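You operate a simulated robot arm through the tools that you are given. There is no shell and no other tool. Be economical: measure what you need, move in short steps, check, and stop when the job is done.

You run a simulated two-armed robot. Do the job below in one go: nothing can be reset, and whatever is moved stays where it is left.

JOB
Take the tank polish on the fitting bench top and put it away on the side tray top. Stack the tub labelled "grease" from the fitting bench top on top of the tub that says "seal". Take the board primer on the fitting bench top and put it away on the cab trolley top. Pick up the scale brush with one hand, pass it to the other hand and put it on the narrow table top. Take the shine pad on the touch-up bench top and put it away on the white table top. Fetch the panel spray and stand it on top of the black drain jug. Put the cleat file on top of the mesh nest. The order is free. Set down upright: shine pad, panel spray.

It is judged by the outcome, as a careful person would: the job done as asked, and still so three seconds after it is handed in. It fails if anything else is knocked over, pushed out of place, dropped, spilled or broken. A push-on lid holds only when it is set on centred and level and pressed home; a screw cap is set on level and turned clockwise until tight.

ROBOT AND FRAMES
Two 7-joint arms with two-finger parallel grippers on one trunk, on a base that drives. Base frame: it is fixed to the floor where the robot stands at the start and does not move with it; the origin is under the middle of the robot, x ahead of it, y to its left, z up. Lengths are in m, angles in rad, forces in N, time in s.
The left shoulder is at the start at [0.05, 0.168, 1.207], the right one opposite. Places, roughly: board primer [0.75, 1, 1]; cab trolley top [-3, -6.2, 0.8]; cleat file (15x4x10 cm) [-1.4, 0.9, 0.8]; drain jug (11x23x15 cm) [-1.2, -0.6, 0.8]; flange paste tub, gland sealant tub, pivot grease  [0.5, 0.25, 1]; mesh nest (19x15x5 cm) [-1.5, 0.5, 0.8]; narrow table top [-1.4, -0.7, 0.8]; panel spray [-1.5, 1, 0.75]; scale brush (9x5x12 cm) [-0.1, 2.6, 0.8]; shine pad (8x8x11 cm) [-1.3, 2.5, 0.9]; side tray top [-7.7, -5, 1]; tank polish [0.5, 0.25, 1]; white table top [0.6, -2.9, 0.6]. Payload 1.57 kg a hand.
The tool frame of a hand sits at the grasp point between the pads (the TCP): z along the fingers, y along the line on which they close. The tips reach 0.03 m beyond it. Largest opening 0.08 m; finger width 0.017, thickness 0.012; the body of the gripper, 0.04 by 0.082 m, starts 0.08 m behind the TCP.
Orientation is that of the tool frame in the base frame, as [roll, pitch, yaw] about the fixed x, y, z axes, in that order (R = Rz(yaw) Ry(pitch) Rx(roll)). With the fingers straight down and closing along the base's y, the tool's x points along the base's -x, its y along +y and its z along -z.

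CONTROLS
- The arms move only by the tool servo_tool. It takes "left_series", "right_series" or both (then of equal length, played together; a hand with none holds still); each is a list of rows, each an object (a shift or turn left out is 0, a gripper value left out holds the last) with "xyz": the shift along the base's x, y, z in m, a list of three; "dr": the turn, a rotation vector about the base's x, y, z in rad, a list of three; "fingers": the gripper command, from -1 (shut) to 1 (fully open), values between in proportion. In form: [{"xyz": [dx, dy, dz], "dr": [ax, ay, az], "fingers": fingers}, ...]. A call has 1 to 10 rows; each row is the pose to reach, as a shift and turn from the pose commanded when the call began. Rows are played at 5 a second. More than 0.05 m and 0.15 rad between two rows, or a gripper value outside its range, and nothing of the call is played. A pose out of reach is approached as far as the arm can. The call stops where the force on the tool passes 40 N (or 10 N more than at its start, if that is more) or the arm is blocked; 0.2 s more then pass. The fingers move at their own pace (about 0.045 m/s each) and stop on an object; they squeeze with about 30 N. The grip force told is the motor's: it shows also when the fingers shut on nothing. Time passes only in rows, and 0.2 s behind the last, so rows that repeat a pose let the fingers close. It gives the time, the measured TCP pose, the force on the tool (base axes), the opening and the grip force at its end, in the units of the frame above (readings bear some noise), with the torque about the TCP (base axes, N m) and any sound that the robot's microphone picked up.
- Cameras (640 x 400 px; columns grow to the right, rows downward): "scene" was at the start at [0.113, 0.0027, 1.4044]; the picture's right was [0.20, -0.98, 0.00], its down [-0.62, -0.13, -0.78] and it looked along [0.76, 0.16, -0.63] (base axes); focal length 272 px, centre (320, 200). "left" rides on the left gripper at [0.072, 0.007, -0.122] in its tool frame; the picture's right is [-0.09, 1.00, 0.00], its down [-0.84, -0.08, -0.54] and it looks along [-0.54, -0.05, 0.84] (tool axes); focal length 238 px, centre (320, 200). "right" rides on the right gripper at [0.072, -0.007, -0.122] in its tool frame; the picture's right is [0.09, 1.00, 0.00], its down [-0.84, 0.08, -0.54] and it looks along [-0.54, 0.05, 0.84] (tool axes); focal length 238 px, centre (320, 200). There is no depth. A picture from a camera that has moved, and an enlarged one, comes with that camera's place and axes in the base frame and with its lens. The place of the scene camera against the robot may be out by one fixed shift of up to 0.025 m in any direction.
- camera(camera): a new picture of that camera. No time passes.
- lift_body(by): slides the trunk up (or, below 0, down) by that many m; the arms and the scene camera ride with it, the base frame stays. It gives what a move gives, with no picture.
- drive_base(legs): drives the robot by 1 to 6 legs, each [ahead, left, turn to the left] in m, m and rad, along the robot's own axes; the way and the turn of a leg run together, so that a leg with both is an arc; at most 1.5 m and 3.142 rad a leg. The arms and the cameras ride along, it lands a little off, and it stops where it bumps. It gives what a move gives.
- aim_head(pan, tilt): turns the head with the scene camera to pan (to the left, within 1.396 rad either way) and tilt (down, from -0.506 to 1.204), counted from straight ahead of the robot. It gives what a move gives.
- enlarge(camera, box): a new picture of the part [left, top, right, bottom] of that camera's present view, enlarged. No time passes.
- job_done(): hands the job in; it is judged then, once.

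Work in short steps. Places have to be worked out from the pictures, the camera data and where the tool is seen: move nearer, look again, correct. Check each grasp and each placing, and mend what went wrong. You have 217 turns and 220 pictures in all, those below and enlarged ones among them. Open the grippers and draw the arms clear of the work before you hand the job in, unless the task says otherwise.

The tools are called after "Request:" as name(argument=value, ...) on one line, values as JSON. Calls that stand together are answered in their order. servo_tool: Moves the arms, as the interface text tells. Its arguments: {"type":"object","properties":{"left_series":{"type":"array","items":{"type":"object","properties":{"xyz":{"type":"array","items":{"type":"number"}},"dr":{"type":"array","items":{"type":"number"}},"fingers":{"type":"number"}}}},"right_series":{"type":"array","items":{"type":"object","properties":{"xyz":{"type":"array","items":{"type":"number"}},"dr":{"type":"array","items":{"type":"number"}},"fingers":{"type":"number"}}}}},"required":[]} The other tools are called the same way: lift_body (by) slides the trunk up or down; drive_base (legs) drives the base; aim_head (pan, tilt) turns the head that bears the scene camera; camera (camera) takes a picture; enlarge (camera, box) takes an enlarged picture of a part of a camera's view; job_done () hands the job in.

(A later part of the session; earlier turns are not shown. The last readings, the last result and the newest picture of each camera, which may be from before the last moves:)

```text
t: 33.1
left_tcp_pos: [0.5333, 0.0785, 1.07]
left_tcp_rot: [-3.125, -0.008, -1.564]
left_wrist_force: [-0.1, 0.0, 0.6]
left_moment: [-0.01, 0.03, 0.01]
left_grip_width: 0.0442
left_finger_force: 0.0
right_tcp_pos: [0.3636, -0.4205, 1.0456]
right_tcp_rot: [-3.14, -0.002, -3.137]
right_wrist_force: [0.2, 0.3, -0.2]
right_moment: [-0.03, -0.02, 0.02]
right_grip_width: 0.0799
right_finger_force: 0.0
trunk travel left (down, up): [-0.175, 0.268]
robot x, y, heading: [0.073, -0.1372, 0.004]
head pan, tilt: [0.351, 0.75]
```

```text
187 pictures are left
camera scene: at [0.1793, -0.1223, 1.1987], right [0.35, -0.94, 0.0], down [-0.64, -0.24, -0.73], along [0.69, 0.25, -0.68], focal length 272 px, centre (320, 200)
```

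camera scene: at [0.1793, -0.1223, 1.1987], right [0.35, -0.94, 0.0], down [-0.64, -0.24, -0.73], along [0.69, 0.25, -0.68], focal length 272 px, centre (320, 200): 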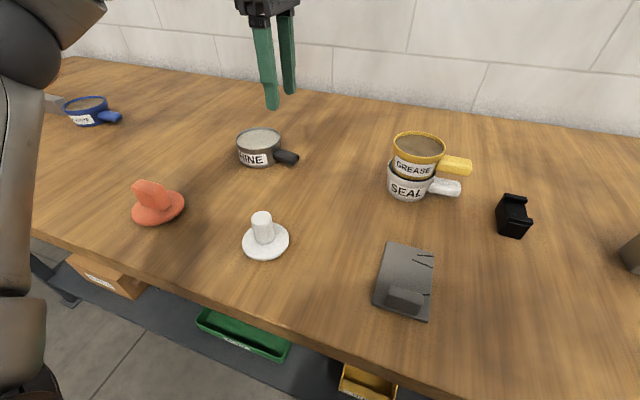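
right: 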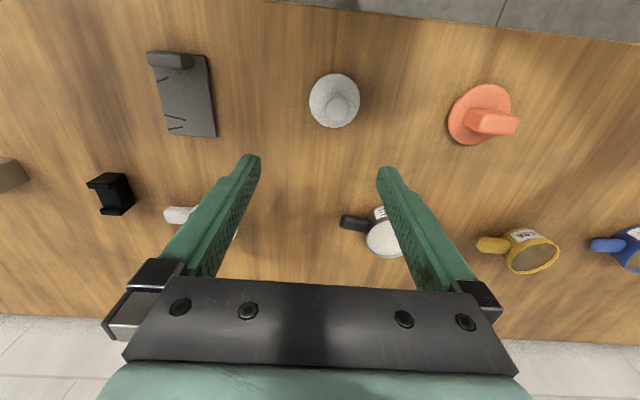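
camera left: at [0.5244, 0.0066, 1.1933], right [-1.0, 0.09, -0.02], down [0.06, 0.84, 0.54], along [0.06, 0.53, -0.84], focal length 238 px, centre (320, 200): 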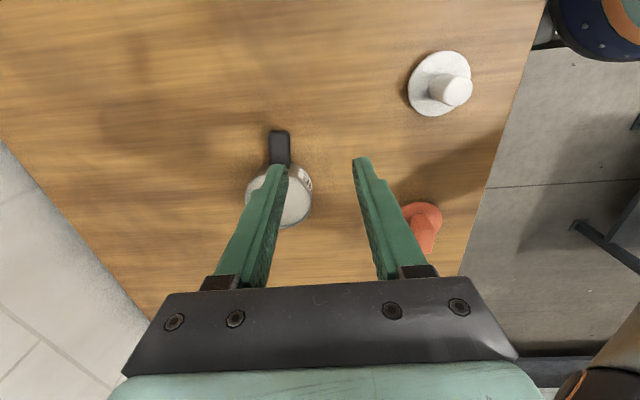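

Shine handle centre ≈(0.591,0.113), slightly slanted. I move over it, open a bit, and descend to z≈0.95.

Request:
servo_tool(left_series=[{"xyz": [0.02, 0.012, -0.03], "dr": [0, 0, -0.05], "fingers": 0.4}, {"xyz": [0.04, 0.025, -0.06], "dr": [0, 0, -0.1]}, {"xyz": [0.058, 0.037, -0.09], "dr": [0, 0, -0.1]}, {"xyz": [0.058, 0.037, -0.12], "dr": [0, 0, -0.1]}])

Request:
camera(camera="left")

```text
t: 34.1
left_tcp_pos: [0.5898, 0.1152, 0.9487]
left_tcp_rot: [-3.125, -0.008, -1.665]
left_wrist_force: [0.4, 0.2, 0.5]
left_moment: [0.0, 0.03, -0.02]
left_grip_width: 0.056
left_finger_force: 0.0
right_tcp_pos: [0.3637, -0.4209, 1.0445]
right_tcp_rot: [-3.14, -0.001, -3.137]
right_wrist_force: [0.7, -0.2, 0.3]
right_moment: [-0.04, -0.02, 0.01]
right_grip_width: 0.0801
right_finger_force: 0.0
trunk travel left (down, up): [-0.175, 0.268]
robot x, y, heading: [0.0716, -0.1368, 0.008]
head pan, tilt: [0.351, 0.75]
```

```text
186 pictures are left
camera left: at [0.5749, 0.0438, 1.0718], right [-0.98, 0.18, -0.02], down [0.15, 0.83, 0.54], along [0.11, 0.52, -0.84], focal length 238 px, centre (320, 200)
```

left: 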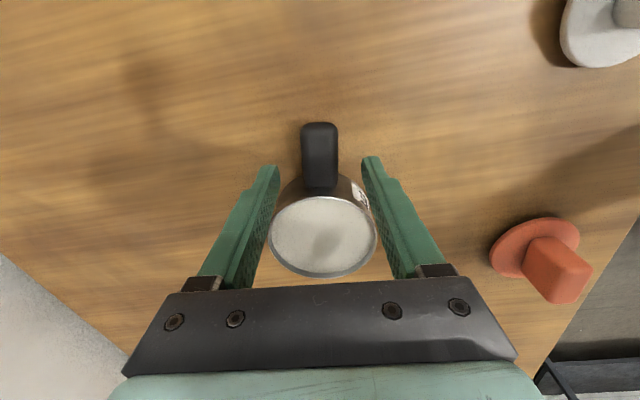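

Well centred. Descend and grip, then lift a little.

Request:
servo_tool(left_series=[{"xyz": [0, -0.001, -0.018]}, {"xyz": [0, -0.001, -0.03]}, {"xyz": [0, -0.001, -0.035]}, {"xyz": [0, -0.001, -0.035], "fingers": -1}, {"xyz": [0, -0.001, -0.035], "fingers": -1}, {"xyz": [0, -0.001, -0.035], "fingers": -1}, {"xyz": [0, -0.001, -0.03]}, {"xyz": [0, -0.001, -0.022]}, {"xyz": [0, -0.001, -0.012]}, {"xyz": [0, -0.001, -0.005]}])

Request:
enlarge(camera="scene", box=[190, 70, 350, 190])

```text
t: 36.3
left_tcp_pos: [0.5915, 0.1127, 0.9457]
left_tcp_rot: [-3.126, -0.006, -1.663]
left_wrist_force: [0.0, -0.1, -2.4]
left_moment: [-0.12, 0.03, 0.01]
left_grip_width: 0.0274
left_finger_force: 29.6
right_tcp_pos: [0.3639, -0.4195, 1.046]
right_tcp_rot: [3.141, -0.003, -3.138]
right_wrist_force: [0.4, -0.2, -0.2]
right_moment: [0.0, 0.02, 0.01]
right_grip_width: 0.0799
right_finger_force: 0.0
trunk travel left (down, up): [-0.175, 0.268]
robot x, y, heading: [0.0713, -0.1329, 0.005]
head pan, tilt: [0.351, 0.75]
```

```text
3.33 times, centred on (270, 130) of scene
camera zoom: at [0.1795, -0.1225, 1.1987], right [0.35, -0.94, 0.0], down [-0.64, -0.24, -0.73], along [0.69, 0.25, -0.68], focal length 908 px, centre (487, 433)
```

zoom: 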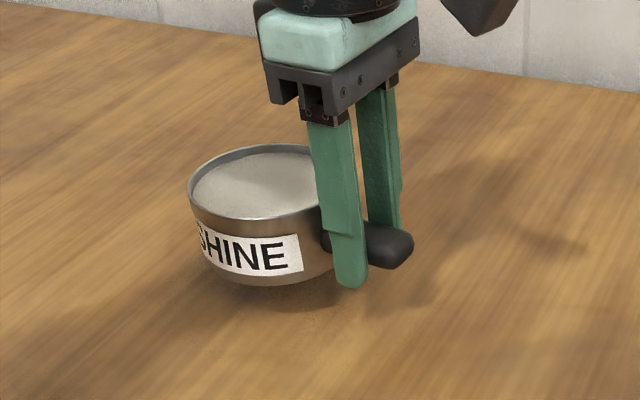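

Held. I raise the trunk, pull the hand in, back away from the bench and look left for the path to the bench's left end.

Request:
lift_body(by=0.2)

Request:
servo_tool(left_series=[{"xyz": [-0.03, 0.01, 0]}, {"xyz": [-0.06, 0.02, 0]}, {"xyz": [-0.09, 0.03, 0]}, {"xyz": [-0.12, 0.04, 0]}, {"xyz": [-0.15, 0.05, 0]}, {"xyz": [-0.18, 0.06, 0]}])

Request:
drive_base(legs=[[-0.3, 0.0, 0.0]])

Request:
aim_head(pan=1.2, tilt=0.45)

Request:
camera(camera="scene")

```text
t: 38.4
left_tcp_pos: [0.5911, 0.1137, 1.1451]
left_tcp_rot: [-3.126, -0.008, -1.664]
left_wrist_force: [-0.2, 0.4, -2.7]
left_moment: [-0.17, 0.02, -0.02]
left_grip_width: 0.0276
left_finger_force: 30.1
right_tcp_pos: [0.3648, -0.4208, 1.2449]
right_tcp_rot: [3.141, -0.001, -3.139]
right_wrist_force: [-0.5, -0.4, -1.1]
right_moment: [-0.03, -0.02, 0.0]
right_grip_width: 0.0799
right_finger_force: 0.1
trunk travel left (down, up): [-0.375, 0.068]
robot x, y, heading: [0.0696, -0.1361, 0.005]
head pan, tilt: [0.351, 0.75]
```

```text
t: 39.8
left_tcp_pos: [0.4124, 0.1727, 1.145]
left_tcp_rot: [-3.124, -0.009, -1.665]
left_wrist_force: [0.9, 0.6, -2.3]
left_moment: [-0.16, 0.0, -0.01]
left_grip_width: 0.0272
left_finger_force: 30.4
right_tcp_pos: [0.3637, -0.4198, 1.2453]
right_tcp_rot: [3.141, 0.001, -3.137]
right_wrist_force: [0.3, -0.2, -0.3]
right_moment: [-0.01, 0.02, 0.03]
right_grip_width: 0.0798
right_finger_force: 0.0
trunk travel left (down, up): [-0.375, 0.068]
robot x, y, heading: [0.0745, -0.1377, 0.007]
head pan, tilt: [0.351, 0.75]
```

```text
t: 41.9
left_tcp_pos: [0.1084, 0.1709, 1.1466]
left_tcp_rot: [-3.124, -0.008, -1.661]
left_wrist_force: [0.9, -0.2, -2.7]
left_moment: [-0.14, 0.01, -0.01]
left_grip_width: 0.0278
left_finger_force: 30.3
right_tcp_pos: [0.0601, -0.4221, 1.2458]
right_tcp_rot: [3.14, 0.0, -3.137]
right_wrist_force: [-1.0, 0.1, 0.8]
right_moment: [0.02, -0.06, -0.01]
right_grip_width: 0.0799
right_finger_force: 0.1
trunk travel left (down, up): [-0.375, 0.068]
robot x, y, heading: [-0.2299, -0.1348, 0.008]
head pan, tilt: [0.351, 0.75]
```

```text
t: 43.1
left_tcp_pos: [0.1077, 0.1706, 1.1456]
left_tcp_rot: [-3.125, -0.008, -1.662]
left_wrist_force: [-0.2, -0.1, -2.9]
left_moment: [-0.14, 0.02, 0.03]
left_grip_width: 0.0275
left_finger_force: 30.3
right_tcp_pos: [0.0607, -0.4217, 1.2459]
right_tcp_rot: [-3.141, -0.002, -3.137]
right_wrist_force: [0.6, 0.0, 0.1]
right_moment: [0.01, 0.02, -0.03]
right_grip_width: 0.0799
right_finger_force: 0.0
trunk travel left (down, up): [-0.375, 0.068]
robot x, y, heading: [-0.2292, -0.1371, 0.005]
head pan, tilt: [1.201, 0.45]
```

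```text
184 pictures are left
camera scene: at [-0.1691, -0.067, 1.4251], right [0.93, -0.36, 0.0], down [-0.16, -0.41, -0.9], along [0.32, 0.84, -0.44], focal length 272 px, centre (320, 200)
```

scene: 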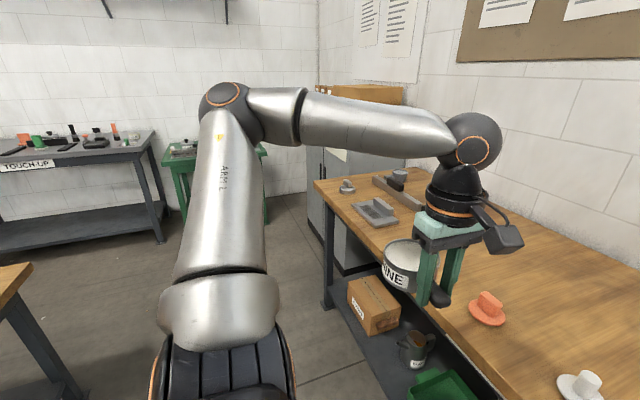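

A cabinet stands at the bench's left end (x≥0.58), but a corner position around (0.28,1.42) would reach the primer, and its handle points that way. I drive left along the aisle.

Request:
drive_base(legs=[[0.0, 0.8, 0.0], [0.0, 0.72, 0.0]])

Request:
aim_head(pan=-0.2, tilt=0.55)

Request:
camera(camera="scene")

```text
t: 50.9
left_tcp_pos: [0.1208, 1.68, 1.1447]
left_tcp_rot: [-3.126, -0.009, -1.683]
left_wrist_force: [-0.2, -0.7, -3.1]
left_moment: [-0.13, -0.01, -0.01]
left_grip_width: 0.0276
left_finger_force: 30.0
right_tcp_pos: [0.0601, 1.0883, 1.2448]
right_tcp_rot: [3.142, -0.002, 3.127]
right_wrist_force: [0.0, -0.3, 0.7]
right_moment: [-0.02, 0.0, -0.01]
right_grip_width: 0.0797
right_finger_force: 0.1
trunk travel left (down, up): [-0.375, 0.068]
robot x, y, heading: [-0.225, 1.3766, -0.019]
head pan, tilt: [1.201, 0.45]
```

```text
t: 52.4
left_tcp_pos: [0.1206, 1.6808, 1.1444]
left_tcp_rot: [-3.125, -0.007, -1.683]
left_wrist_force: [0.4, -0.2, -3.6]
left_moment: [-0.13, 0.03, 0.01]
left_grip_width: 0.0278
left_finger_force: 30.1
right_tcp_pos: [0.0593, 1.0899, 1.2456]
right_tcp_rot: [-3.141, -0.002, 3.125]
right_wrist_force: [0.8, 0.8, -0.6]
right_moment: [0.01, 0.0, 0.02]
right_grip_width: 0.0801
right_finger_force: 0.0
trunk travel left (down, up): [-0.375, 0.068]
robot x, y, heading: [-0.2258, 1.3769, -0.014]
head pan, tilt: [-0.201, 0.55]
```

```text
183 pictures are left
camera scene: at [-0.1081, 1.3432, 1.4161], right [-0.21, -0.98, 0.0], down [-0.51, 0.11, -0.85], along [0.83, -0.18, -0.52], focal length 272 px, centre (320, 200)
```

scene: 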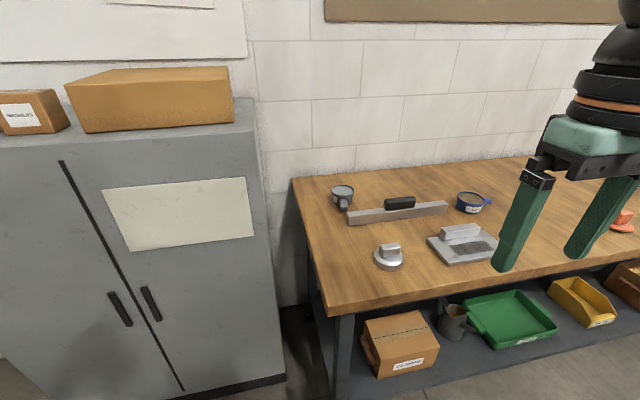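

Primer at ≈(0.735,1.07), handle toward −x. I tuck the left hand with the shine tub well back so it stays clear of the cabinet.

Request:
servo_tool(left_series=[{"xyz": [-0.03, 0.0, 0]}, {"xyz": [-0.06, 0.0, 0]}, {"xyz": [-0.09, 0.0, 0]}, {"xyz": [-0.12, 0.0, 0]}, {"xyz": [-0.15, 0.0, 0]}, {"xyz": [-0.18, 0.0, 0]}, {"xyz": [-0.2, 0.0, 0]}])

Request:
aim_head(pan=0.9, tilt=0.6)

Request:
camera(camera="scene")

```text
t: 54.0
left_tcp_pos: [-0.0656, 1.6911, 1.1681]
left_tcp_rot: [-3.127, -0.008, -1.684]
left_wrist_force: [0.3, -0.6, -2.9]
left_moment: [-0.15, 0.01, -0.03]
left_grip_width: 0.0273
left_finger_force: 29.9
left hand out of reach, approached as far as the arm can: row 6, 7
right_tcp_pos: [0.0594, 1.0891, 1.2459]
right_tcp_rot: [-3.139, -0.001, 3.127]
right_wrist_force: [-0.8, -0.1, 0.2]
right_moment: [0.01, -0.01, 0.02]
right_grip_width: 0.0801
right_finger_force: 0.0
trunk travel left (down, up): [-0.375, 0.068]
robot x, y, heading: [-0.2239, 1.3796, -0.009]
head pan, tilt: [-0.201, 0.55]
```

```text
t: 55.3
left_tcp_pos: [-0.0645, 1.692, 1.1684]
left_tcp_rot: [-3.125, -0.009, -1.681]
left_wrist_force: [0.1, 0.0, -2.8]
left_moment: [-0.15, 0.04, -0.01]
left_grip_width: 0.0281
left_finger_force: 30.1
right_tcp_pos: [0.0597, 1.0894, 1.2459]
right_tcp_rot: [3.14, -0.002, 3.125]
right_wrist_force: [-0.8, -0.6, -0.6]
right_moment: [0.01, -0.02, 0.0]
right_grip_width: 0.0801
right_finger_force: 0.1
trunk travel left (down, up): [-0.375, 0.068]
robot x, y, heading: [-0.228, 1.3801, -0.016]
head pan, tilt: [0.901, 0.6]
```

```text
182 pictures are left
camera scene: at [-0.14, 1.4308, 1.4116], right [0.77, -0.63, 0.0], down [-0.36, -0.44, -0.82], along [0.52, 0.64, -0.57], focal length 272 px, centre (320, 200)
```

scene: 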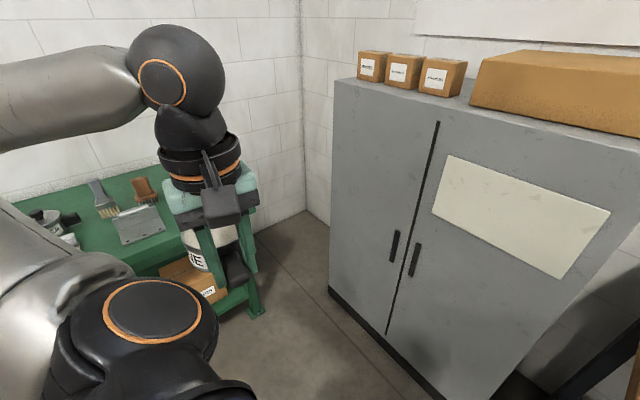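

Left hand is tucked. Drive ahead 0.42 and turn right 0.35 into the corner.

Request:
drive_base(legs=[[0.42, 0.05, 0.0], [0.0, 0.0, -0.35]])

Request:
aim_head(pan=-0.35, tilt=0.75)

Request:
camera(camera="scene")

Request:
camera(camera="right")

```text
t: 58.0
left_tcp_pos: [0.3408, 1.7387, 1.1691]
left_tcp_rot: [-3.128, -0.01, -1.683]
left_wrist_force: [-1.1, 0.3, -2.0]
left_moment: [-0.12, 0.02, -0.01]
left_grip_width: 0.0276
left_finger_force: 30.5
right_tcp_pos: [0.4668, 1.1366, 1.2452]
right_tcp_rot: [3.14, 0.0, 3.125]
right_wrist_force: [0.4, -0.3, -1.7]
right_moment: [0.01, 0.0, 0.0]
right_grip_width: 0.0799
right_finger_force: 0.0
trunk travel left (down, up): [-0.375, 0.068]
robot x, y, heading: [0.1792, 1.4248, -0.012]
head pan, tilt: [0.901, 0.6]
stopped in leg 1: the robot was blocked; the commanded pose is now the measured one
```

```text
t: 59.5
left_tcp_pos: [0.3396, 1.7391, 1.1674]
left_tcp_rot: [-3.127, -0.006, -1.683]
left_wrist_force: [-0.3, 0.1, -1.9]
left_moment: [-0.16, 0.0, 0.0]
left_grip_width: 0.0277
left_finger_force: 30.0
right_tcp_pos: [0.4648, 1.1359, 1.2448]
right_tcp_rot: [3.141, -0.001, 3.126]
right_wrist_force: [0.0, -0.1, -0.1]
right_moment: [0.03, 0.01, 0.0]
right_grip_width: 0.08
right_finger_force: 0.1
trunk travel left (down, up): [-0.375, 0.068]
robot x, y, heading: [0.1793, 1.423, -0.016]
head pan, tilt: [-0.351, 0.75]
```

```text
181 pictures are left
camera scene: at [0.2862, 1.3805, 1.3987], right [-0.36, -0.93, 0.0], down [-0.64, 0.24, -0.73], along [0.68, -0.26, -0.68], focal length 272 px, centre (320, 200)
```

scene: 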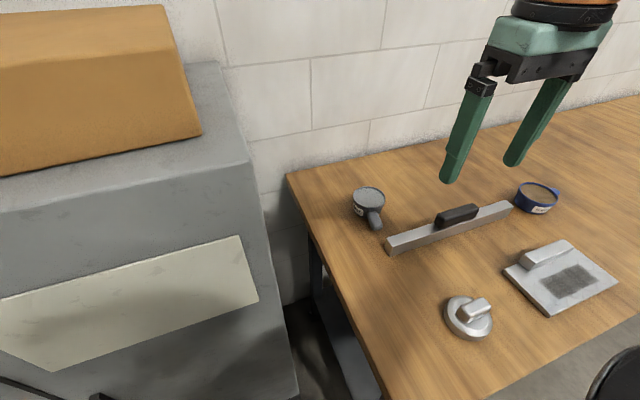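

```text
180 pictures are left
camera right: at [0.3936, 1.1302, 1.3687], right [-0.08, 1.0, 0.0], down [0.84, 0.06, 0.54], along [0.54, 0.04, -0.84], focal length 238 px, centre (320, 200)
```

right: 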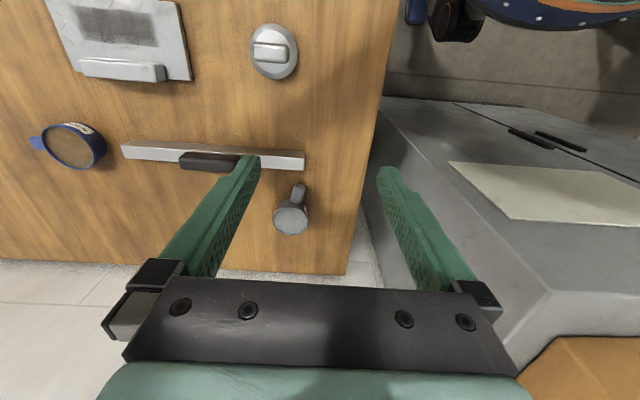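

Blocked at (0.18,1.42), which is enough: the primer handle ≈(0.68,1.10) is 0.59 m away. I turn right 0.3, lower the trunk and move the right hand over.

Request:
drive_base(legs=[[0.0, 0.0, -0.3]])

Request:
lift_body(by=-0.17)

```text
t: 60.5
left_tcp_pos: [0.3736, 1.7256, 1.1675]
left_tcp_rot: [-3.127, -0.01, -1.787]
left_wrist_force: [1.0, -0.2, -2.4]
left_moment: [-0.19, 0.05, 0.03]
left_grip_width: 0.0274
left_finger_force: 30.0
right_tcp_pos: [0.4352, 1.1126, 1.2457]
right_tcp_rot: [3.141, 0.0, 3.021]
right_wrist_force: [0.1, 0.1, 0.6]
right_moment: [-0.04, 0.02, 0.0]
right_grip_width: 0.0799
right_finger_force: 0.0
trunk travel left (down, up): [-0.375, 0.068]
robot x, y, heading: [0.1845, 1.4298, -0.116]
head pan, tilt: [-0.351, 0.75]
stopped in leg 1: the robot was blocked; the commanded pose is now the measured one
```

```text
t: 62.6
left_tcp_pos: [0.3733, 1.7252, 1.0756]
left_tcp_rot: [-3.13, -0.009, -1.786]
left_wrist_force: [-0.1, 0.3, -2.1]
left_moment: [-0.14, 0.03, 0.01]
left_grip_width: 0.0276
left_finger_force: 30.5
right_tcp_pos: [0.4357, 1.1123, 1.1537]
right_tcp_rot: [3.14, 0.001, 3.023]
right_wrist_force: [0.1, -0.2, 0.9]
right_moment: [-0.01, -0.01, -0.02]
right_grip_width: 0.0799
right_finger_force: 0.1
trunk travel left (down, up): [-0.282, 0.161]
robot x, y, heading: [0.1827, 1.4305, -0.116]
head pan, tilt: [-0.351, 0.75]
stopped: the arm was blocked; the commanded pose is now the measured one
```

Both motions were blocked by something; I look left/around to see what touches.

Request:
aim_head(pan=1.1, tilt=0.7)

Request:
camera(camera="scene")

Request:
aim_head(pan=-0.9, tilt=0.8)

Request:
camera(camera="scene")

Request:
camera(camera="left")

```text
t: 64.2
left_tcp_pos: [0.3734, 1.7244, 1.0761]
left_tcp_rot: [-3.127, -0.01, -1.788]
left_wrist_force: [0.4, 0.3, -1.8]
left_moment: [-0.16, 0.08, 0.01]
left_grip_width: 0.0275
left_finger_force: 29.9
right_tcp_pos: [0.4358, 1.1129, 1.153]
right_tcp_rot: [3.141, 0.002, 3.02]
right_wrist_force: [-0.3, 0.0, 0.1]
right_moment: [-0.01, 0.02, -0.01]
right_grip_width: 0.0799
right_finger_force: 0.1
trunk travel left (down, up): [-0.282, 0.161]
robot x, y, heading: [0.1836, 1.4301, -0.113]
head pan, tilt: [1.1, 0.7]
```

```text
179 pictures are left
camera scene: at [0.2567, 1.4804, 1.3101], right [0.83, -0.56, 0.0], down [-0.36, -0.54, -0.77], along [0.43, 0.64, -0.64], focal length 272 px, centre (320, 200)
```

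scene: 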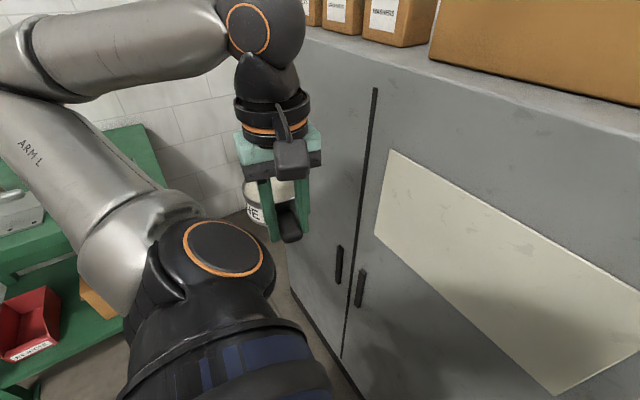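

```text
t: 66.1
left_tcp_pos: [0.373, 1.7257, 1.0765]
left_tcp_rot: [-3.126, -0.008, -1.787]
left_wrist_force: [0.1, 0.5, -2.3]
left_moment: [-0.14, 0.04, -0.03]
left_grip_width: 0.0277
left_finger_force: 30.0
right_tcp_pos: [0.435, 1.1121, 1.1532]
right_tcp_rot: [3.139, 0.001, 3.021]
right_wrist_force: [0.2, -0.5, 0.2]
right_moment: [0.02, -0.02, 0.01]
right_grip_width: 0.08
right_finger_force: 0.1
trunk travel left (down, up): [-0.282, 0.161]
robot x, y, heading: [0.1784, 1.4294, -0.117]
head pan, tilt: [-0.901, 0.799]
```

```text
178 pictures are left
camera scene: at [0.2517, 1.3412, 1.3019], right [-0.85, -0.52, 0.0], down [-0.38, 0.61, -0.7], along [0.37, -0.59, -0.72], focal length 272 px, centre (320, 200)
```

scene: 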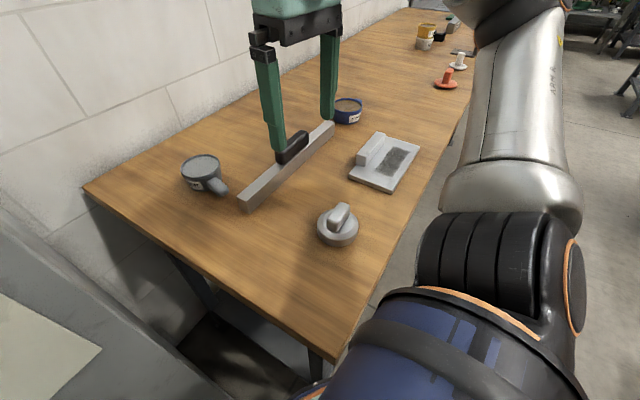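

```text
177 pictures are left
camera left: at [0.3481, 1.6571, 1.198], right [-0.95, 0.3, -0.02], down [0.25, 0.81, 0.54], along [0.18, 0.51, -0.84], focal length 238 px, centre (320, 200)
```

left: 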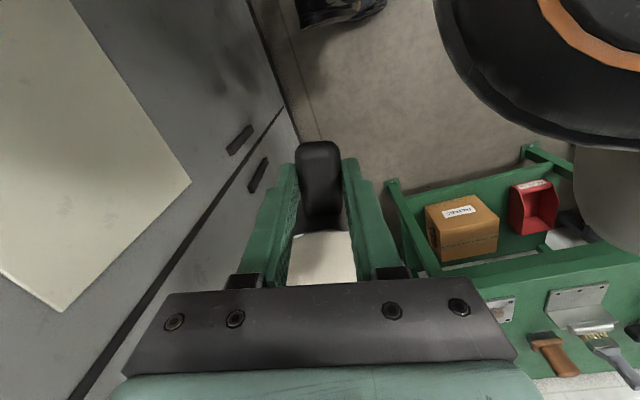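

Likely the right elbow hangs on the bench corner. I raise the trunk again, extend the right arm over the bench first toward the primer.

Request:
lift_body(by=0.1)

Request:
servo_tool(right_series=[{"xyz": [0.03, 0.0, 0], "dr": [0, 0, -0.05]}, {"xyz": [0.06, 0.0, -0.02], "dr": [0, 0, -0.1]}, {"xyz": [0.09, 0.0, -0.04], "dr": [0, 0, -0.15]}, {"xyz": [0.12, -0.005, -0.06], "dr": [0, 0, -0.15]}, {"xyz": [0.15, -0.008, -0.08], "dr": [0, 0, -0.15]}, {"xyz": [0.18, -0.008, -0.1], "dr": [0, 0, -0.15]}, {"xyz": [0.21, -0.008, -0.12], "dr": [0, 0, -0.15]}, {"xyz": [0.24, -0.008, -0.14], "dr": [0, 0, -0.15]}])

Request:
camera(camera="scene")

Request:
camera(camera="right")

```text
t: 67.4
left_tcp_pos: [0.3733, 1.7253, 1.1752]
left_tcp_rot: [-3.126, -0.008, -1.788]
left_wrist_force: [0.0, 0.3, -3.0]
left_moment: [-0.13, 0.05, -0.03]
left_grip_width: 0.0276
left_finger_force: 29.7
right_tcp_pos: [0.4366, 1.1109, 1.2511]
right_tcp_rot: [3.14, 0.0, 3.022]
right_wrist_force: [-0.1, -0.1, 0.2]
right_moment: [0.01, 0.01, 0.02]
right_grip_width: 0.0799
right_finger_force: 0.1
trunk travel left (down, up): [-0.382, 0.061]
robot x, y, heading: [0.182, 1.4297, -0.114]
head pan, tilt: [-0.901, 0.799]
```

```text
t: 69.2
left_tcp_pos: [0.3731, 1.7255, 1.1742]
left_tcp_rot: [-3.128, -0.007, -1.787]
left_wrist_force: [-0.2, 0.3, -1.7]
left_moment: [-0.17, 0.02, -0.01]
left_grip_width: 0.0273
left_finger_force: 30.1
right_tcp_pos: [0.677, 1.1041, 1.1119]
right_tcp_rot: [-3.141, -0.002, 2.87]
right_wrist_force: [-0.3, -0.3, 0.1]
right_moment: [-0.02, 0.0, 0.0]
right_grip_width: 0.08
right_finger_force: 0.1
trunk travel left (down, up): [-0.382, 0.061]
robot x, y, heading: [0.1807, 1.4271, -0.12]
head pan, tilt: [-0.901, 0.799]
```

```text
176 pictures are left
camera scene: at [0.2538, 1.3408, 1.4016], right [-0.85, -0.52, 0.0], down [-0.38, 0.61, -0.7], along [0.36, -0.59, -0.72], focal length 272 px, centre (320, 200)
```

scene: 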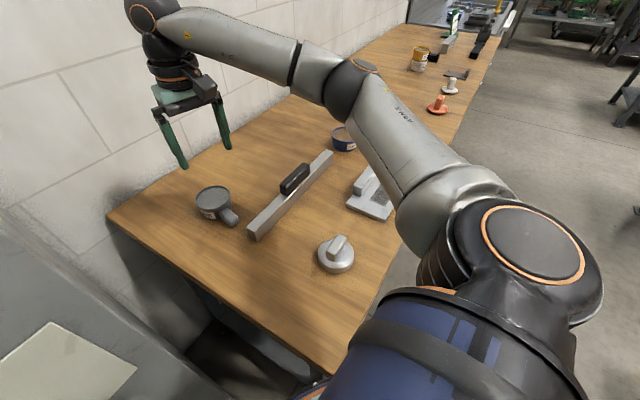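

```text
175 pictures are left
camera right: at [0.6069, 1.1154, 1.2348], right [0.18, 0.98, 0.0], down [0.83, -0.15, 0.54], along [0.53, -0.1, -0.84], focal length 238 px, centre (320, 200)
```

right: 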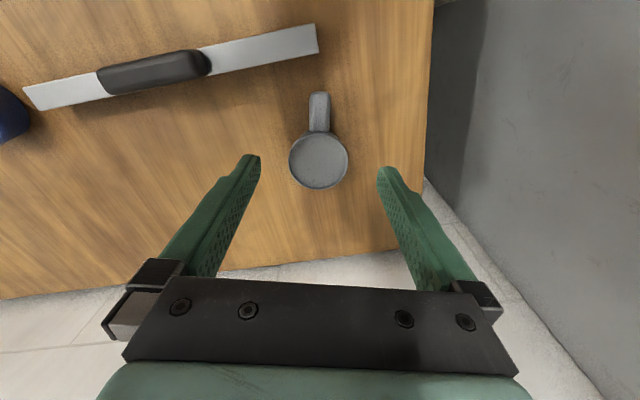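

Handle centre ≈(0.683,1.10), yaw matches. I descend to z≈0.955 first.

Request:
servo_tool(right_series=[{"xyz": [0.003, -0.002, -0.04], "fingers": 0.4}, {"xyz": [0.006, -0.003, -0.08]}, {"xyz": [0.008, -0.003, -0.12]}, {"xyz": [0.008, -0.003, -0.155]}])

Request:
camera(camera="right")

```text
t: 70.2
left_tcp_pos: [0.3734, 1.7249, 1.1744]
left_tcp_rot: [-3.127, -0.009, -1.788]
left_wrist_force: [0.5, -0.2, -3.1]
left_moment: [-0.14, 0.02, 0.01]
left_grip_width: 0.0275
left_finger_force: 29.8
right_tcp_pos: [0.6834, 1.0992, 0.9552]
right_tcp_rot: [3.14, 0.001, 2.873]
right_wrist_force: [1.0, -0.1, 0.9]
right_moment: [-0.01, -0.01, 0.0]
right_grip_width: 0.0561
right_finger_force: 0.0
trunk travel left (down, up): [-0.382, 0.061]
robot x, y, heading: [0.1821, 1.4249, -0.115]
head pan, tilt: [-0.901, 0.799]
```

```text
174 pictures are left
camera right: at [0.6125, 1.1121, 1.0781], right [0.18, 0.98, 0.0], down [0.83, -0.15, 0.54], along [0.53, -0.09, -0.84], focal length 238 px, centre (320, 200)
```

right: 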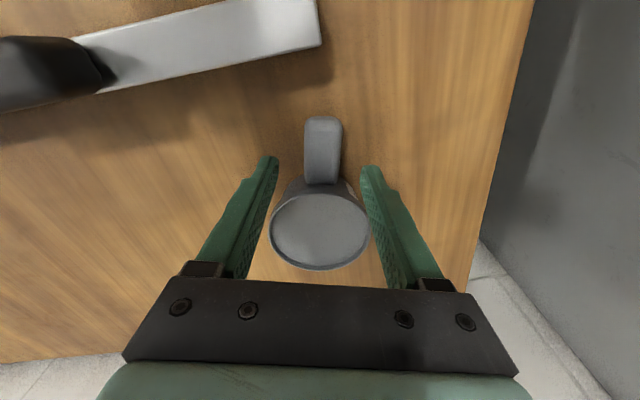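

Well lined up, like the shine grasp. Descend to 0.914, grip, and lift a little.

Request:
servo_tool(right_series=[{"xyz": [-0.002, 0, -0.02]}, {"xyz": [-0.002, 0, -0.034]}, {"xyz": [-0.002, 0, -0.041]}, {"xyz": [-0.002, 0, -0.041], "fingers": -1}, {"xyz": [-0.002, 0, -0.041], "fingers": -1}, {"xyz": [-0.002, 0, -0.041], "fingers": -1}, {"xyz": [-0.002, 0, -0.036]}, {"xyz": [-0.002, 0, -0.028]}, {"xyz": [-0.002, 0, -0.018]}, {"xyz": [-0.002, 0, 0.0]}])

Request:
enlarge(camera="scene", box=[120, 80, 320, 230])

```text
t: 72.4
left_tcp_pos: [0.374, 1.7242, 1.1758]
left_tcp_rot: [-3.128, -0.01, -1.789]
left_wrist_force: [-0.5, -0.2, -2.9]
left_moment: [-0.15, 0.04, 0.03]
left_grip_width: 0.0277
left_finger_force: 30.5
right_tcp_pos: [0.6808, 1.1009, 0.9587]
right_tcp_rot: [3.14, -0.001, 2.872]
right_wrist_force: [-0.3, 0.6, -2.1]
right_moment: [0.03, 0.14, -0.02]
right_grip_width: 0.0276
right_finger_force: 29.4
trunk travel left (down, up): [-0.382, 0.061]
robot x, y, heading: [0.1836, 1.4288, -0.122]
head pan, tilt: [-0.901, 0.799]
```

```text
2.67 times, centred on (220, 155) of scene
camera zoom: at [0.2533, 1.3407, 1.4016], right [-0.85, -0.52, 0.0], down [-0.38, 0.61, -0.7], along [0.37, -0.59, -0.72], focal length 726 px, centre (587, 320)
```

zoom: 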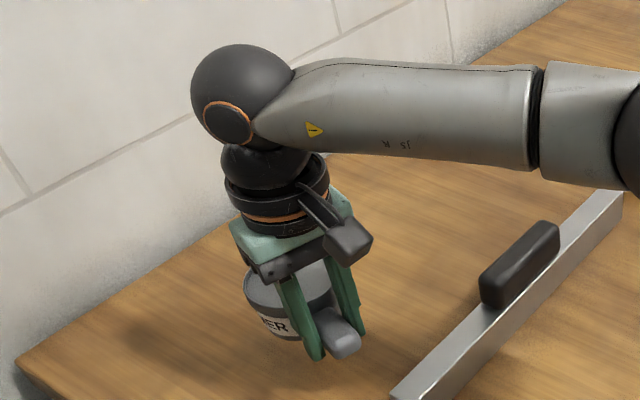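

"PRIMER" confirmed and held. Raise it and retract along the earlier path, then back away from the corner.

Request:
servo_tool(right_series=[{"xyz": [0, 0, 0.04]}, {"xyz": [0, 0, 0.08]}, {"xyz": [0, 0, 0.12]}, {"xyz": [-0.02, 0, 0.16]}, {"xyz": [-0.06, 0, 0.19]}, {"xyz": [-0.1, 0, 0.21]}, {"xyz": [-0.14, 0, 0.23]}, {"xyz": [-0.18, 0.0, 0.24]}, {"xyz": [-0.22, 0.0, 0.24]}])

Request:
drive_base(legs=[[-0.45, 0.0, 0.0]])

Request:
aim_head(pan=-1.39, tilt=0.25)

Request:
camera(camera="scene")

```text
t: 74.4
left_tcp_pos: [0.3727, 1.7243, 1.1761]
left_tcp_rot: [-3.127, -0.008, -1.788]
left_wrist_force: [-0.3, 0.4, -2.4]
left_moment: [-0.13, 0.04, -0.01]
left_grip_width: 0.0274
left_finger_force: 30.0
right_tcp_pos: [0.4622, 1.099, 1.1972]
right_tcp_rot: [3.139, 0.0, 2.873]
right_wrist_force: [0.6, 0.8, -3.4]
right_moment: [0.05, 0.11, -0.03]
right_grip_width: 0.0276
right_finger_force: 30.2
trunk travel left (down, up): [-0.382, 0.061]
robot x, y, heading: [0.1825, 1.4286, -0.119]
head pan, tilt: [-0.901, 0.799]
```

```text
t: 77.1
left_tcp_pos: [-0.0624, 1.7773, 1.1753]
left_tcp_rot: [-3.127, -0.007, -1.792]
left_wrist_force: [0.0, -0.2, -2.0]
left_moment: [-0.15, 0.02, 0.03]
left_grip_width: 0.0277
left_finger_force: 30.7
right_tcp_pos: [0.0241, 1.1515, 1.1964]
right_tcp_rot: [3.14, 0.002, 2.866]
right_wrist_force: [0.6, 0.2, -2.8]
right_moment: [0.07, 0.08, 0.04]
right_grip_width: 0.0274
right_finger_force: 29.8
trunk travel left (down, up): [-0.382, 0.061]
robot x, y, heading: [-0.2529, 1.4827, -0.118]
head pan, tilt: [-0.901, 0.799]
```

```text
t: 78.1
left_tcp_pos: [-0.0616, 1.7762, 1.1748]
left_tcp_rot: [-3.127, -0.007, -1.79]
left_wrist_force: [-0.1, -0.8, -2.5]
left_moment: [-0.14, 0.02, -0.03]
left_grip_width: 0.0275
left_finger_force: 30.9
right_tcp_pos: [0.0234, 1.1517, 1.197]
right_tcp_rot: [3.139, 0.002, 2.868]
right_wrist_force: [0.5, 0.6, -2.3]
right_moment: [0.03, 0.12, -0.01]
right_grip_width: 0.0278
right_finger_force: 29.9
trunk travel left (down, up): [-0.382, 0.061]
robot x, y, heading: [-0.2541, 1.4791, -0.124]
head pan, tilt: [-1.389, 0.25]
```

```text
172 pictures are left
camera scene: at [-0.2206, 1.3688, 1.4506], right [-1.0, -0.06, 0.0], down [-0.02, 0.25, -0.97], along [0.06, -0.97, -0.25], focal length 272 px, centre (320, 200)
```

scene: 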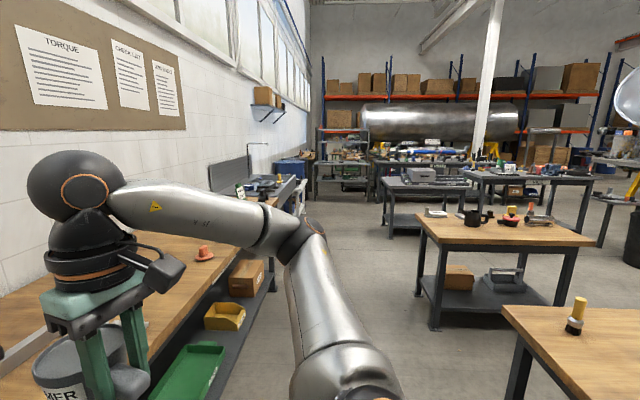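

Workshop aisle extends toward −y. I turn to face −y in the aisle and look around.

Request:
drive_base(legs=[[0.0, 0.0, -1.45]])

Request:
aim_head(pan=-0.45, tilt=0.3)

Request:
camera(camera="scene")

Request:
aim_head(pan=0.1, tilt=0.2)

Request:
camera(camera="scene")

```text
t: 82.1
left_tcp_pos: [0.0588, 1.3202, 1.1753]
left_tcp_rot: [-3.129, -0.009, 3.023]
left_wrist_force: [-0.3, 0.4, -2.9]
left_moment: [0.01, 0.13, -0.01]
left_grip_width: 0.0277
left_finger_force: 30.0
right_tcp_pos: [-0.5538, 1.1701, 1.1968]
right_tcp_rot: [3.14, 0.0, 1.403]
right_wrist_force: [0.4, 0.0, -2.6]
right_moment: [0.13, 0.0, -0.01]
right_grip_width: 0.0275
right_finger_force: 29.8
trunk travel left (down, up): [-0.382, 0.061]
robot x, y, heading: [-0.2554, 1.486, -1.589]
head pan, tilt: [-1.389, 0.25]
```

```text
t: 83.3
left_tcp_pos: [0.0589, 1.321, 1.1751]
left_tcp_rot: [-3.128, -0.009, 3.025]
left_wrist_force: [-0.3, 0.2, -1.9]
left_moment: [0.01, 0.19, 0.01]
left_grip_width: 0.0275
left_finger_force: 30.0
right_tcp_pos: [-0.5534, 1.1688, 1.1976]
right_tcp_rot: [3.139, 0.0, 1.402]
right_wrist_force: [0.1, 0.7, -1.9]
right_moment: [0.14, -0.01, -0.03]
right_grip_width: 0.0276
right_finger_force: 30.4
trunk travel left (down, up): [-0.382, 0.061]
robot x, y, heading: [-0.2531, 1.4792, -1.59]
head pan, tilt: [-0.45, 0.3]
```

```text
171 pictures are left
camera scene: at [-0.3091, 1.3433, 1.446], right [-0.89, 0.45, 0.0], down [0.13, 0.26, -0.96], along [-0.43, -0.85, -0.3], focal length 272 px, centre (320, 200)
```

scene: 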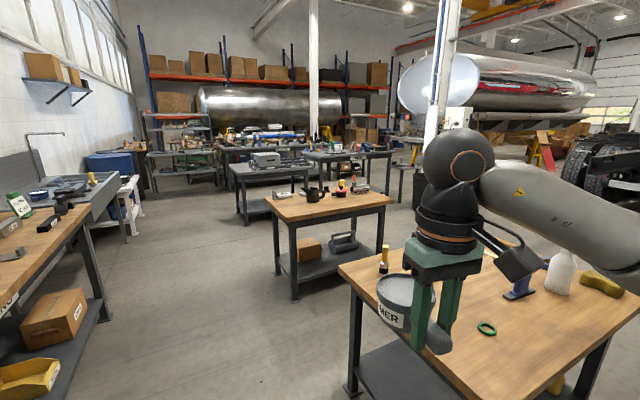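

```text
t: 84.3
left_tcp_pos: [0.0589, 1.3209, 1.1737]
left_tcp_rot: [-3.126, -0.009, 3.025]
left_wrist_force: [0.6, -0.1, -2.0]
left_moment: [0.05, 0.16, 0.02]
left_grip_width: 0.0278
left_finger_force: 29.9
right_tcp_pos: [-0.5545, 1.1696, 1.197]
right_tcp_rot: [3.139, 0.002, 1.401]
right_wrist_force: [-1.0, 0.2, -2.6]
right_moment: [0.09, -0.02, -0.01]
right_grip_width: 0.0276
right_finger_force: 30.3
trunk travel left (down, up): [-0.382, 0.061]
robot x, y, heading: [-0.2568, 1.4808, -1.588]
head pan, tilt: [0.099, 0.201]
```

```text
170 pictures are left
camera scene: at [-0.2593, 1.3337, 1.4552], right [-1.0, -0.08, 0.0], down [-0.02, 0.2, -0.98], along [0.08, -0.98, -0.2], focal length 272 px, centre (320, 200)
```

scene: 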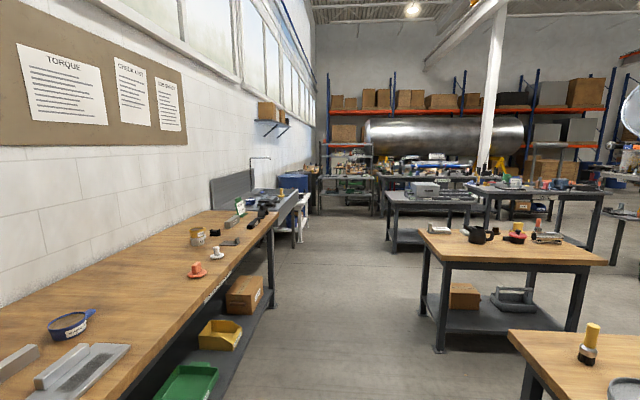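

The aisle at x≈−0.3 is open toward −y. I drive 2.7 m along it and look further.

Request:
drive_base(legs=[[1.4, 0.0, 0.02], [1.3, 0.0, 0.0]])

Request:
aim_head(pan=-0.5, tilt=0.2)

Request:
camera(camera="scene")

Request:
aim_head(pan=0.2, tilt=0.3)

Request:
camera(camera="scene")

```text
t: 97.4
left_tcp_pos: [-0.0165, -1.3892, 1.1756]
left_tcp_rot: [-3.128, -0.009, 3.019]
left_wrist_force: [0.2, -0.2, -2.5]
left_moment: [0.09, 0.12, -0.02]
left_grip_width: 0.0276
left_finger_force: 30.2
right_tcp_pos: [-0.6309, -1.5364, 1.1969]
right_tcp_rot: [3.14, -0.001, 1.396]
right_wrist_force: [-0.2, -0.1, -2.3]
right_moment: [0.09, -0.03, 0.02]
right_grip_width: 0.0276
right_finger_force: 29.0
trunk travel left (down, up): [-0.382, 0.061]
robot x, y, heading: [-0.3296, -1.2256, -1.593]
head pan, tilt: [0.099, 0.201]
```

```text
t: 98.4
left_tcp_pos: [-0.0157, -1.3881, 1.1746]
left_tcp_rot: [-3.128, -0.008, 3.018]
left_wrist_force: [0.6, 0.0, -1.8]
left_moment: [0.02, 0.17, 0.01]
left_grip_width: 0.0279
left_finger_force: 30.2
right_tcp_pos: [-0.6308, -1.5363, 1.1968]
right_tcp_rot: [3.138, 0.0, 1.398]
right_wrist_force: [0.3, 0.8, -2.1]
right_moment: [0.12, -0.01, 0.0]
right_grip_width: 0.0277
right_finger_force: 30.0
trunk travel left (down, up): [-0.382, 0.061]
robot x, y, heading: [-0.3304, -1.2275, -1.597]
head pan, tilt: [-0.499, 0.201]
```

```text
169 pictures are left
camera scene: at [-0.3881, -1.3616, 1.4552], right [-0.87, 0.5, 0.0], down [0.1, 0.17, -0.98], along [-0.49, -0.85, -0.2], focal length 272 px, centre (320, 200)
```

scene: 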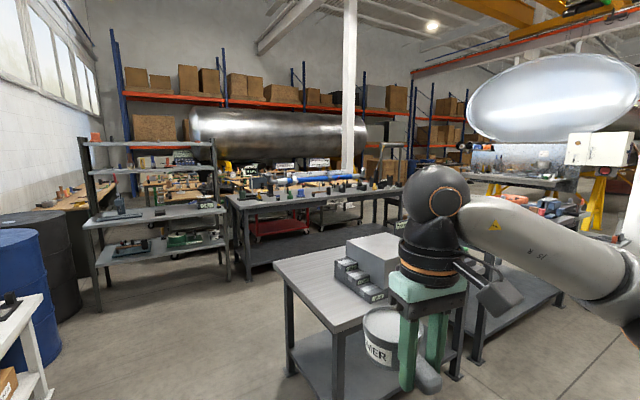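

```text
t: 99.5
left_tcp_pos: [-0.018, -1.389, 1.1746]
left_tcp_rot: [-3.127, -0.009, 3.02]
left_wrist_force: [0.1, -0.5, -3.0]
left_moment: [0.03, 0.16, -0.02]
left_grip_width: 0.0274
left_finger_force: 30.0
right_tcp_pos: [-0.6305, -1.5369, 1.1967]
right_tcp_rot: [3.14, 0.0, 1.397]
right_wrist_force: [0.5, 0.6, -2.6]
right_moment: [0.12, -0.02, 0.03]
right_grip_width: 0.0276
right_finger_force: 29.4
trunk travel left (down, up): [-0.382, 0.061]
robot x, y, heading: [-0.3288, -1.2285, -1.597]
head pan, tilt: [0.201, 0.3]
```

```text
168 pictures are left
camera scene: at [-0.3252, -1.3728, 1.446], right [-0.98, -0.18, 0.0], down [-0.05, 0.29, -0.96], along [0.17, -0.94, -0.3], focal length 272 px, centre (320, 200)
```

scene: 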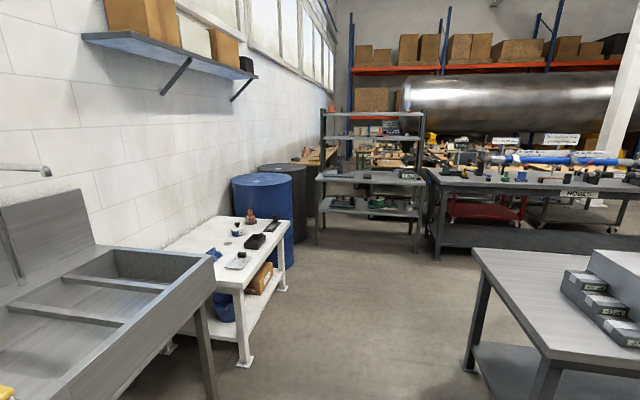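

I zoom in on the far area toward (−3,−6.2) where a red trolley is seen.

Request:
aim_head(pan=-0.5, tilt=0.1)

Request:
enlarge(camera="scene", box=[180, 150, 420, 300])

Request:
aim_head(pan=-1.1, tilt=0.15)

Request:
camera(camera="scene")

```text
t: 100.6
left_tcp_pos: [-0.0159, -1.3889, 1.1738]
left_tcp_rot: [-3.128, -0.01, 3.021]
left_wrist_force: [-0.9, -0.5, -2.1]
left_moment: [0.0, 0.12, 0.0]
left_grip_width: 0.0278
left_finger_force: 29.4
right_tcp_pos: [-0.63, -1.5365, 1.1965]
right_tcp_rot: [3.138, 0.0, 1.396]
right_wrist_force: [-0.3, 0.2, -3.0]
right_moment: [0.11, -0.02, 0.0]
right_grip_width: 0.0277
right_finger_force: 29.6
trunk travel left (down, up): [-0.382, 0.061]
robot x, y, heading: [-0.3302, -1.2259, -1.599]
head pan, tilt: [-0.499, 0.099]
```

```text
2.67 times, centred on (300, 225) of scene
camera zoom: at [-0.3875, -1.3606, 1.4646], right [-0.87, 0.5, 0.0], down [0.05, 0.09, -0.99], along [-0.5, -0.86, -0.1], focal length 726 px, centre (373, 133)
```

zoom: 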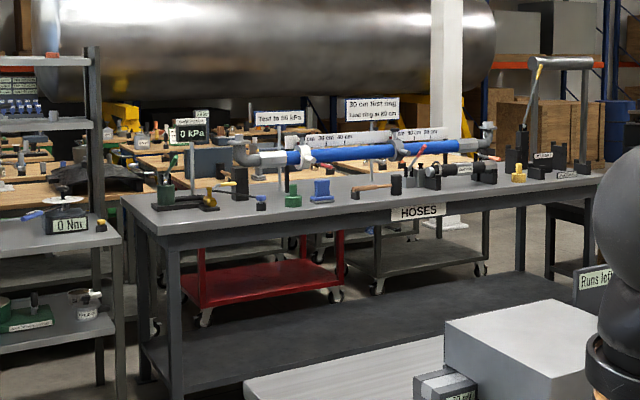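

```text
t: 101.6
left_tcp_pos: [-0.0171, -1.389, 1.1752]
left_tcp_rot: [-3.127, -0.008, 3.017]
left_wrist_force: [0.2, 0.0, -2.4]
left_moment: [0.01, 0.17, 0.02]
left_grip_width: 0.0278
left_finger_force: 30.5
right_tcp_pos: [-0.6311, -1.5374, 1.1968]
right_tcp_rot: [3.14, 0.0, 1.397]
right_wrist_force: [-0.2, -0.3, -3.0]
right_moment: [0.14, 0.0, -0.01]
right_grip_width: 0.0278
right_finger_force: 30.3
trunk travel left (down, up): [-0.382, 0.061]
robot x, y, heading: [-0.3329, -1.2269, -1.595]
head pan, tilt: [-1.1, 0.15]
```

```text
166 pictures are left
camera scene: at [-0.4252, -1.321, 1.46], right [-0.43, 0.9, 0.0], down [0.13, 0.07, -0.99], along [-0.89, -0.43, -0.15], focal length 272 px, centre (320, 200)
```

scene: 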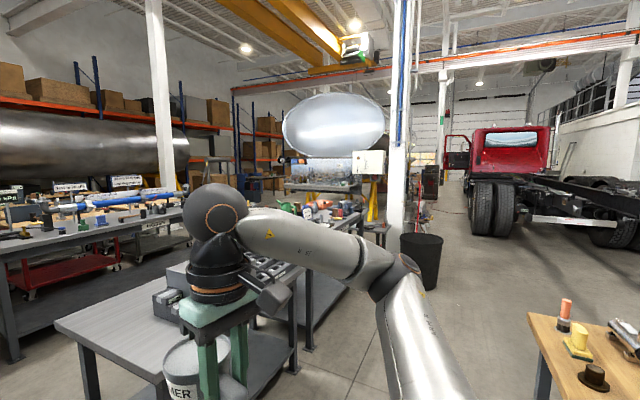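

The trolleys are behind the hose bench (grey one near (−3.1,−5.7)). I go down to y≈−3.1 and look along −x for a way round.

Request:
drive_base(legs=[[1.4, 0.0, 0.0], [0.5, 0.0, 0.0], [0.0, 0.0, -1.2]])

Request:
aim_head(pan=0.5, tilt=0.2)

Request:
camera(camera="scene")

Request:
aim_head(pan=-0.3, tilt=0.2)

Request:
camera(camera="scene")

```text
t: 114.0
left_tcp_pos: [-0.4423, -3.4676, 1.1758]
left_tcp_rot: [-3.129, -0.007, 1.806]
left_wrist_force: [0.0, -0.9, -2.5]
left_moment: [0.16, 0.05, -0.02]
left_grip_width: 0.0276
left_finger_force: 30.9
right_tcp_pos: [-0.7945, -2.9432, 1.1955]
right_tcp_rot: [3.139, 0.0, 0.182]
right_wrist_force: [-0.4, 0.6, -2.7]
right_moment: [0.0, -0.11, 0.03]
right_grip_width: 0.0275
right_finger_force: 30.1
trunk travel left (down, up): [-0.382, 0.061]
robot x, y, heading: [-0.3988, -3.1193, -2.809]
head pan, tilt: [-1.1, 0.15]
```

```text
t: 115.7
left_tcp_pos: [-0.441, -3.4662, 1.1753]
left_tcp_rot: [-3.129, -0.01, 1.805]
left_wrist_force: [0.4, 0.6, -2.7]
left_moment: [0.16, 0.05, 0.01]
left_grip_width: 0.0278
left_finger_force: 29.7
right_tcp_pos: [-0.7941, -2.943, 1.1973]
right_tcp_rot: [3.141, 0.001, 0.183]
right_wrist_force: [-0.7, -0.6, -2.1]
right_moment: [0.05, -0.13, -0.01]
right_grip_width: 0.0276
right_finger_force: 29.6
trunk travel left (down, up): [-0.382, 0.061]
robot x, y, heading: [-0.398, -3.1182, -2.811]
head pan, tilt: [0.499, 0.201]
```

```text
165 pictures are left
camera scene: at [-0.5097, -3.2131, 1.4552], right [-0.74, 0.67, 0.0], down [0.13, 0.15, -0.98], along [-0.66, -0.72, -0.2], focal length 272 px, centre (320, 200)
```

scene: 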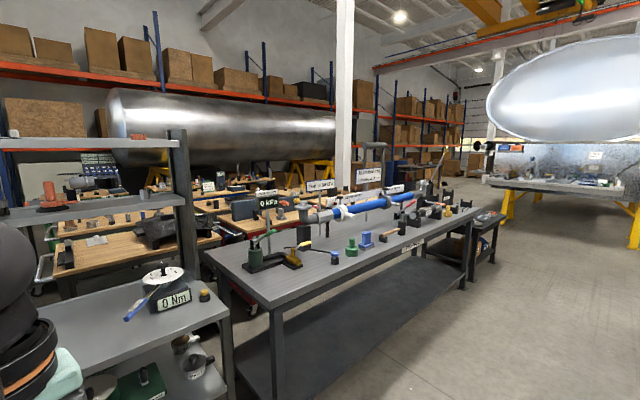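

```text
t: 116.8
left_tcp_pos: [-0.4416, -3.4647, 1.1749]
left_tcp_rot: [-3.13, -0.009, 1.806]
left_wrist_force: [-1.0, 0.7, -2.5]
left_moment: [0.15, -0.01, 0.0]
left_grip_width: 0.0275
left_finger_force: 30.8
right_tcp_pos: [-0.7945, -2.9431, 1.1977]
right_tcp_rot: [3.14, 0.001, 0.181]
right_wrist_force: [-0.5, 0.4, -1.6]
right_moment: [0.02, -0.12, 0.0]
right_grip_width: 0.0276
right_finger_force: 29.8
trunk travel left (down, up): [-0.382, 0.061]
robot x, y, heading: [-0.4012, -3.1184, -2.811]
head pan, tilt: [-0.3, 0.201]
```

```text
164 pictures are left
camera scene: at [-0.5401, -3.1473, 1.4552], right [-0.03, 1.0, 0.0], down [0.2, 0.01, -0.98], along [-0.98, -0.03, -0.2], focal length 272 px, centre (320, 200)
```

scene: 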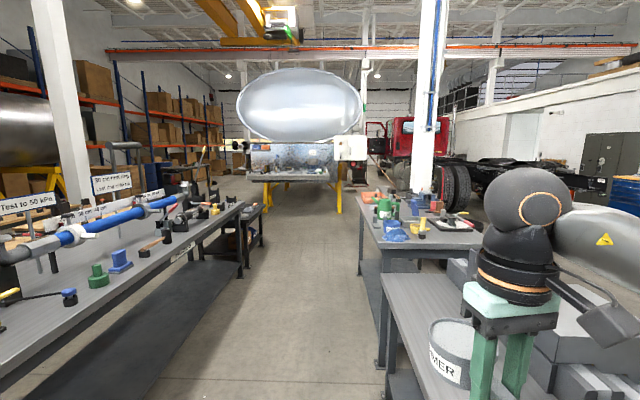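

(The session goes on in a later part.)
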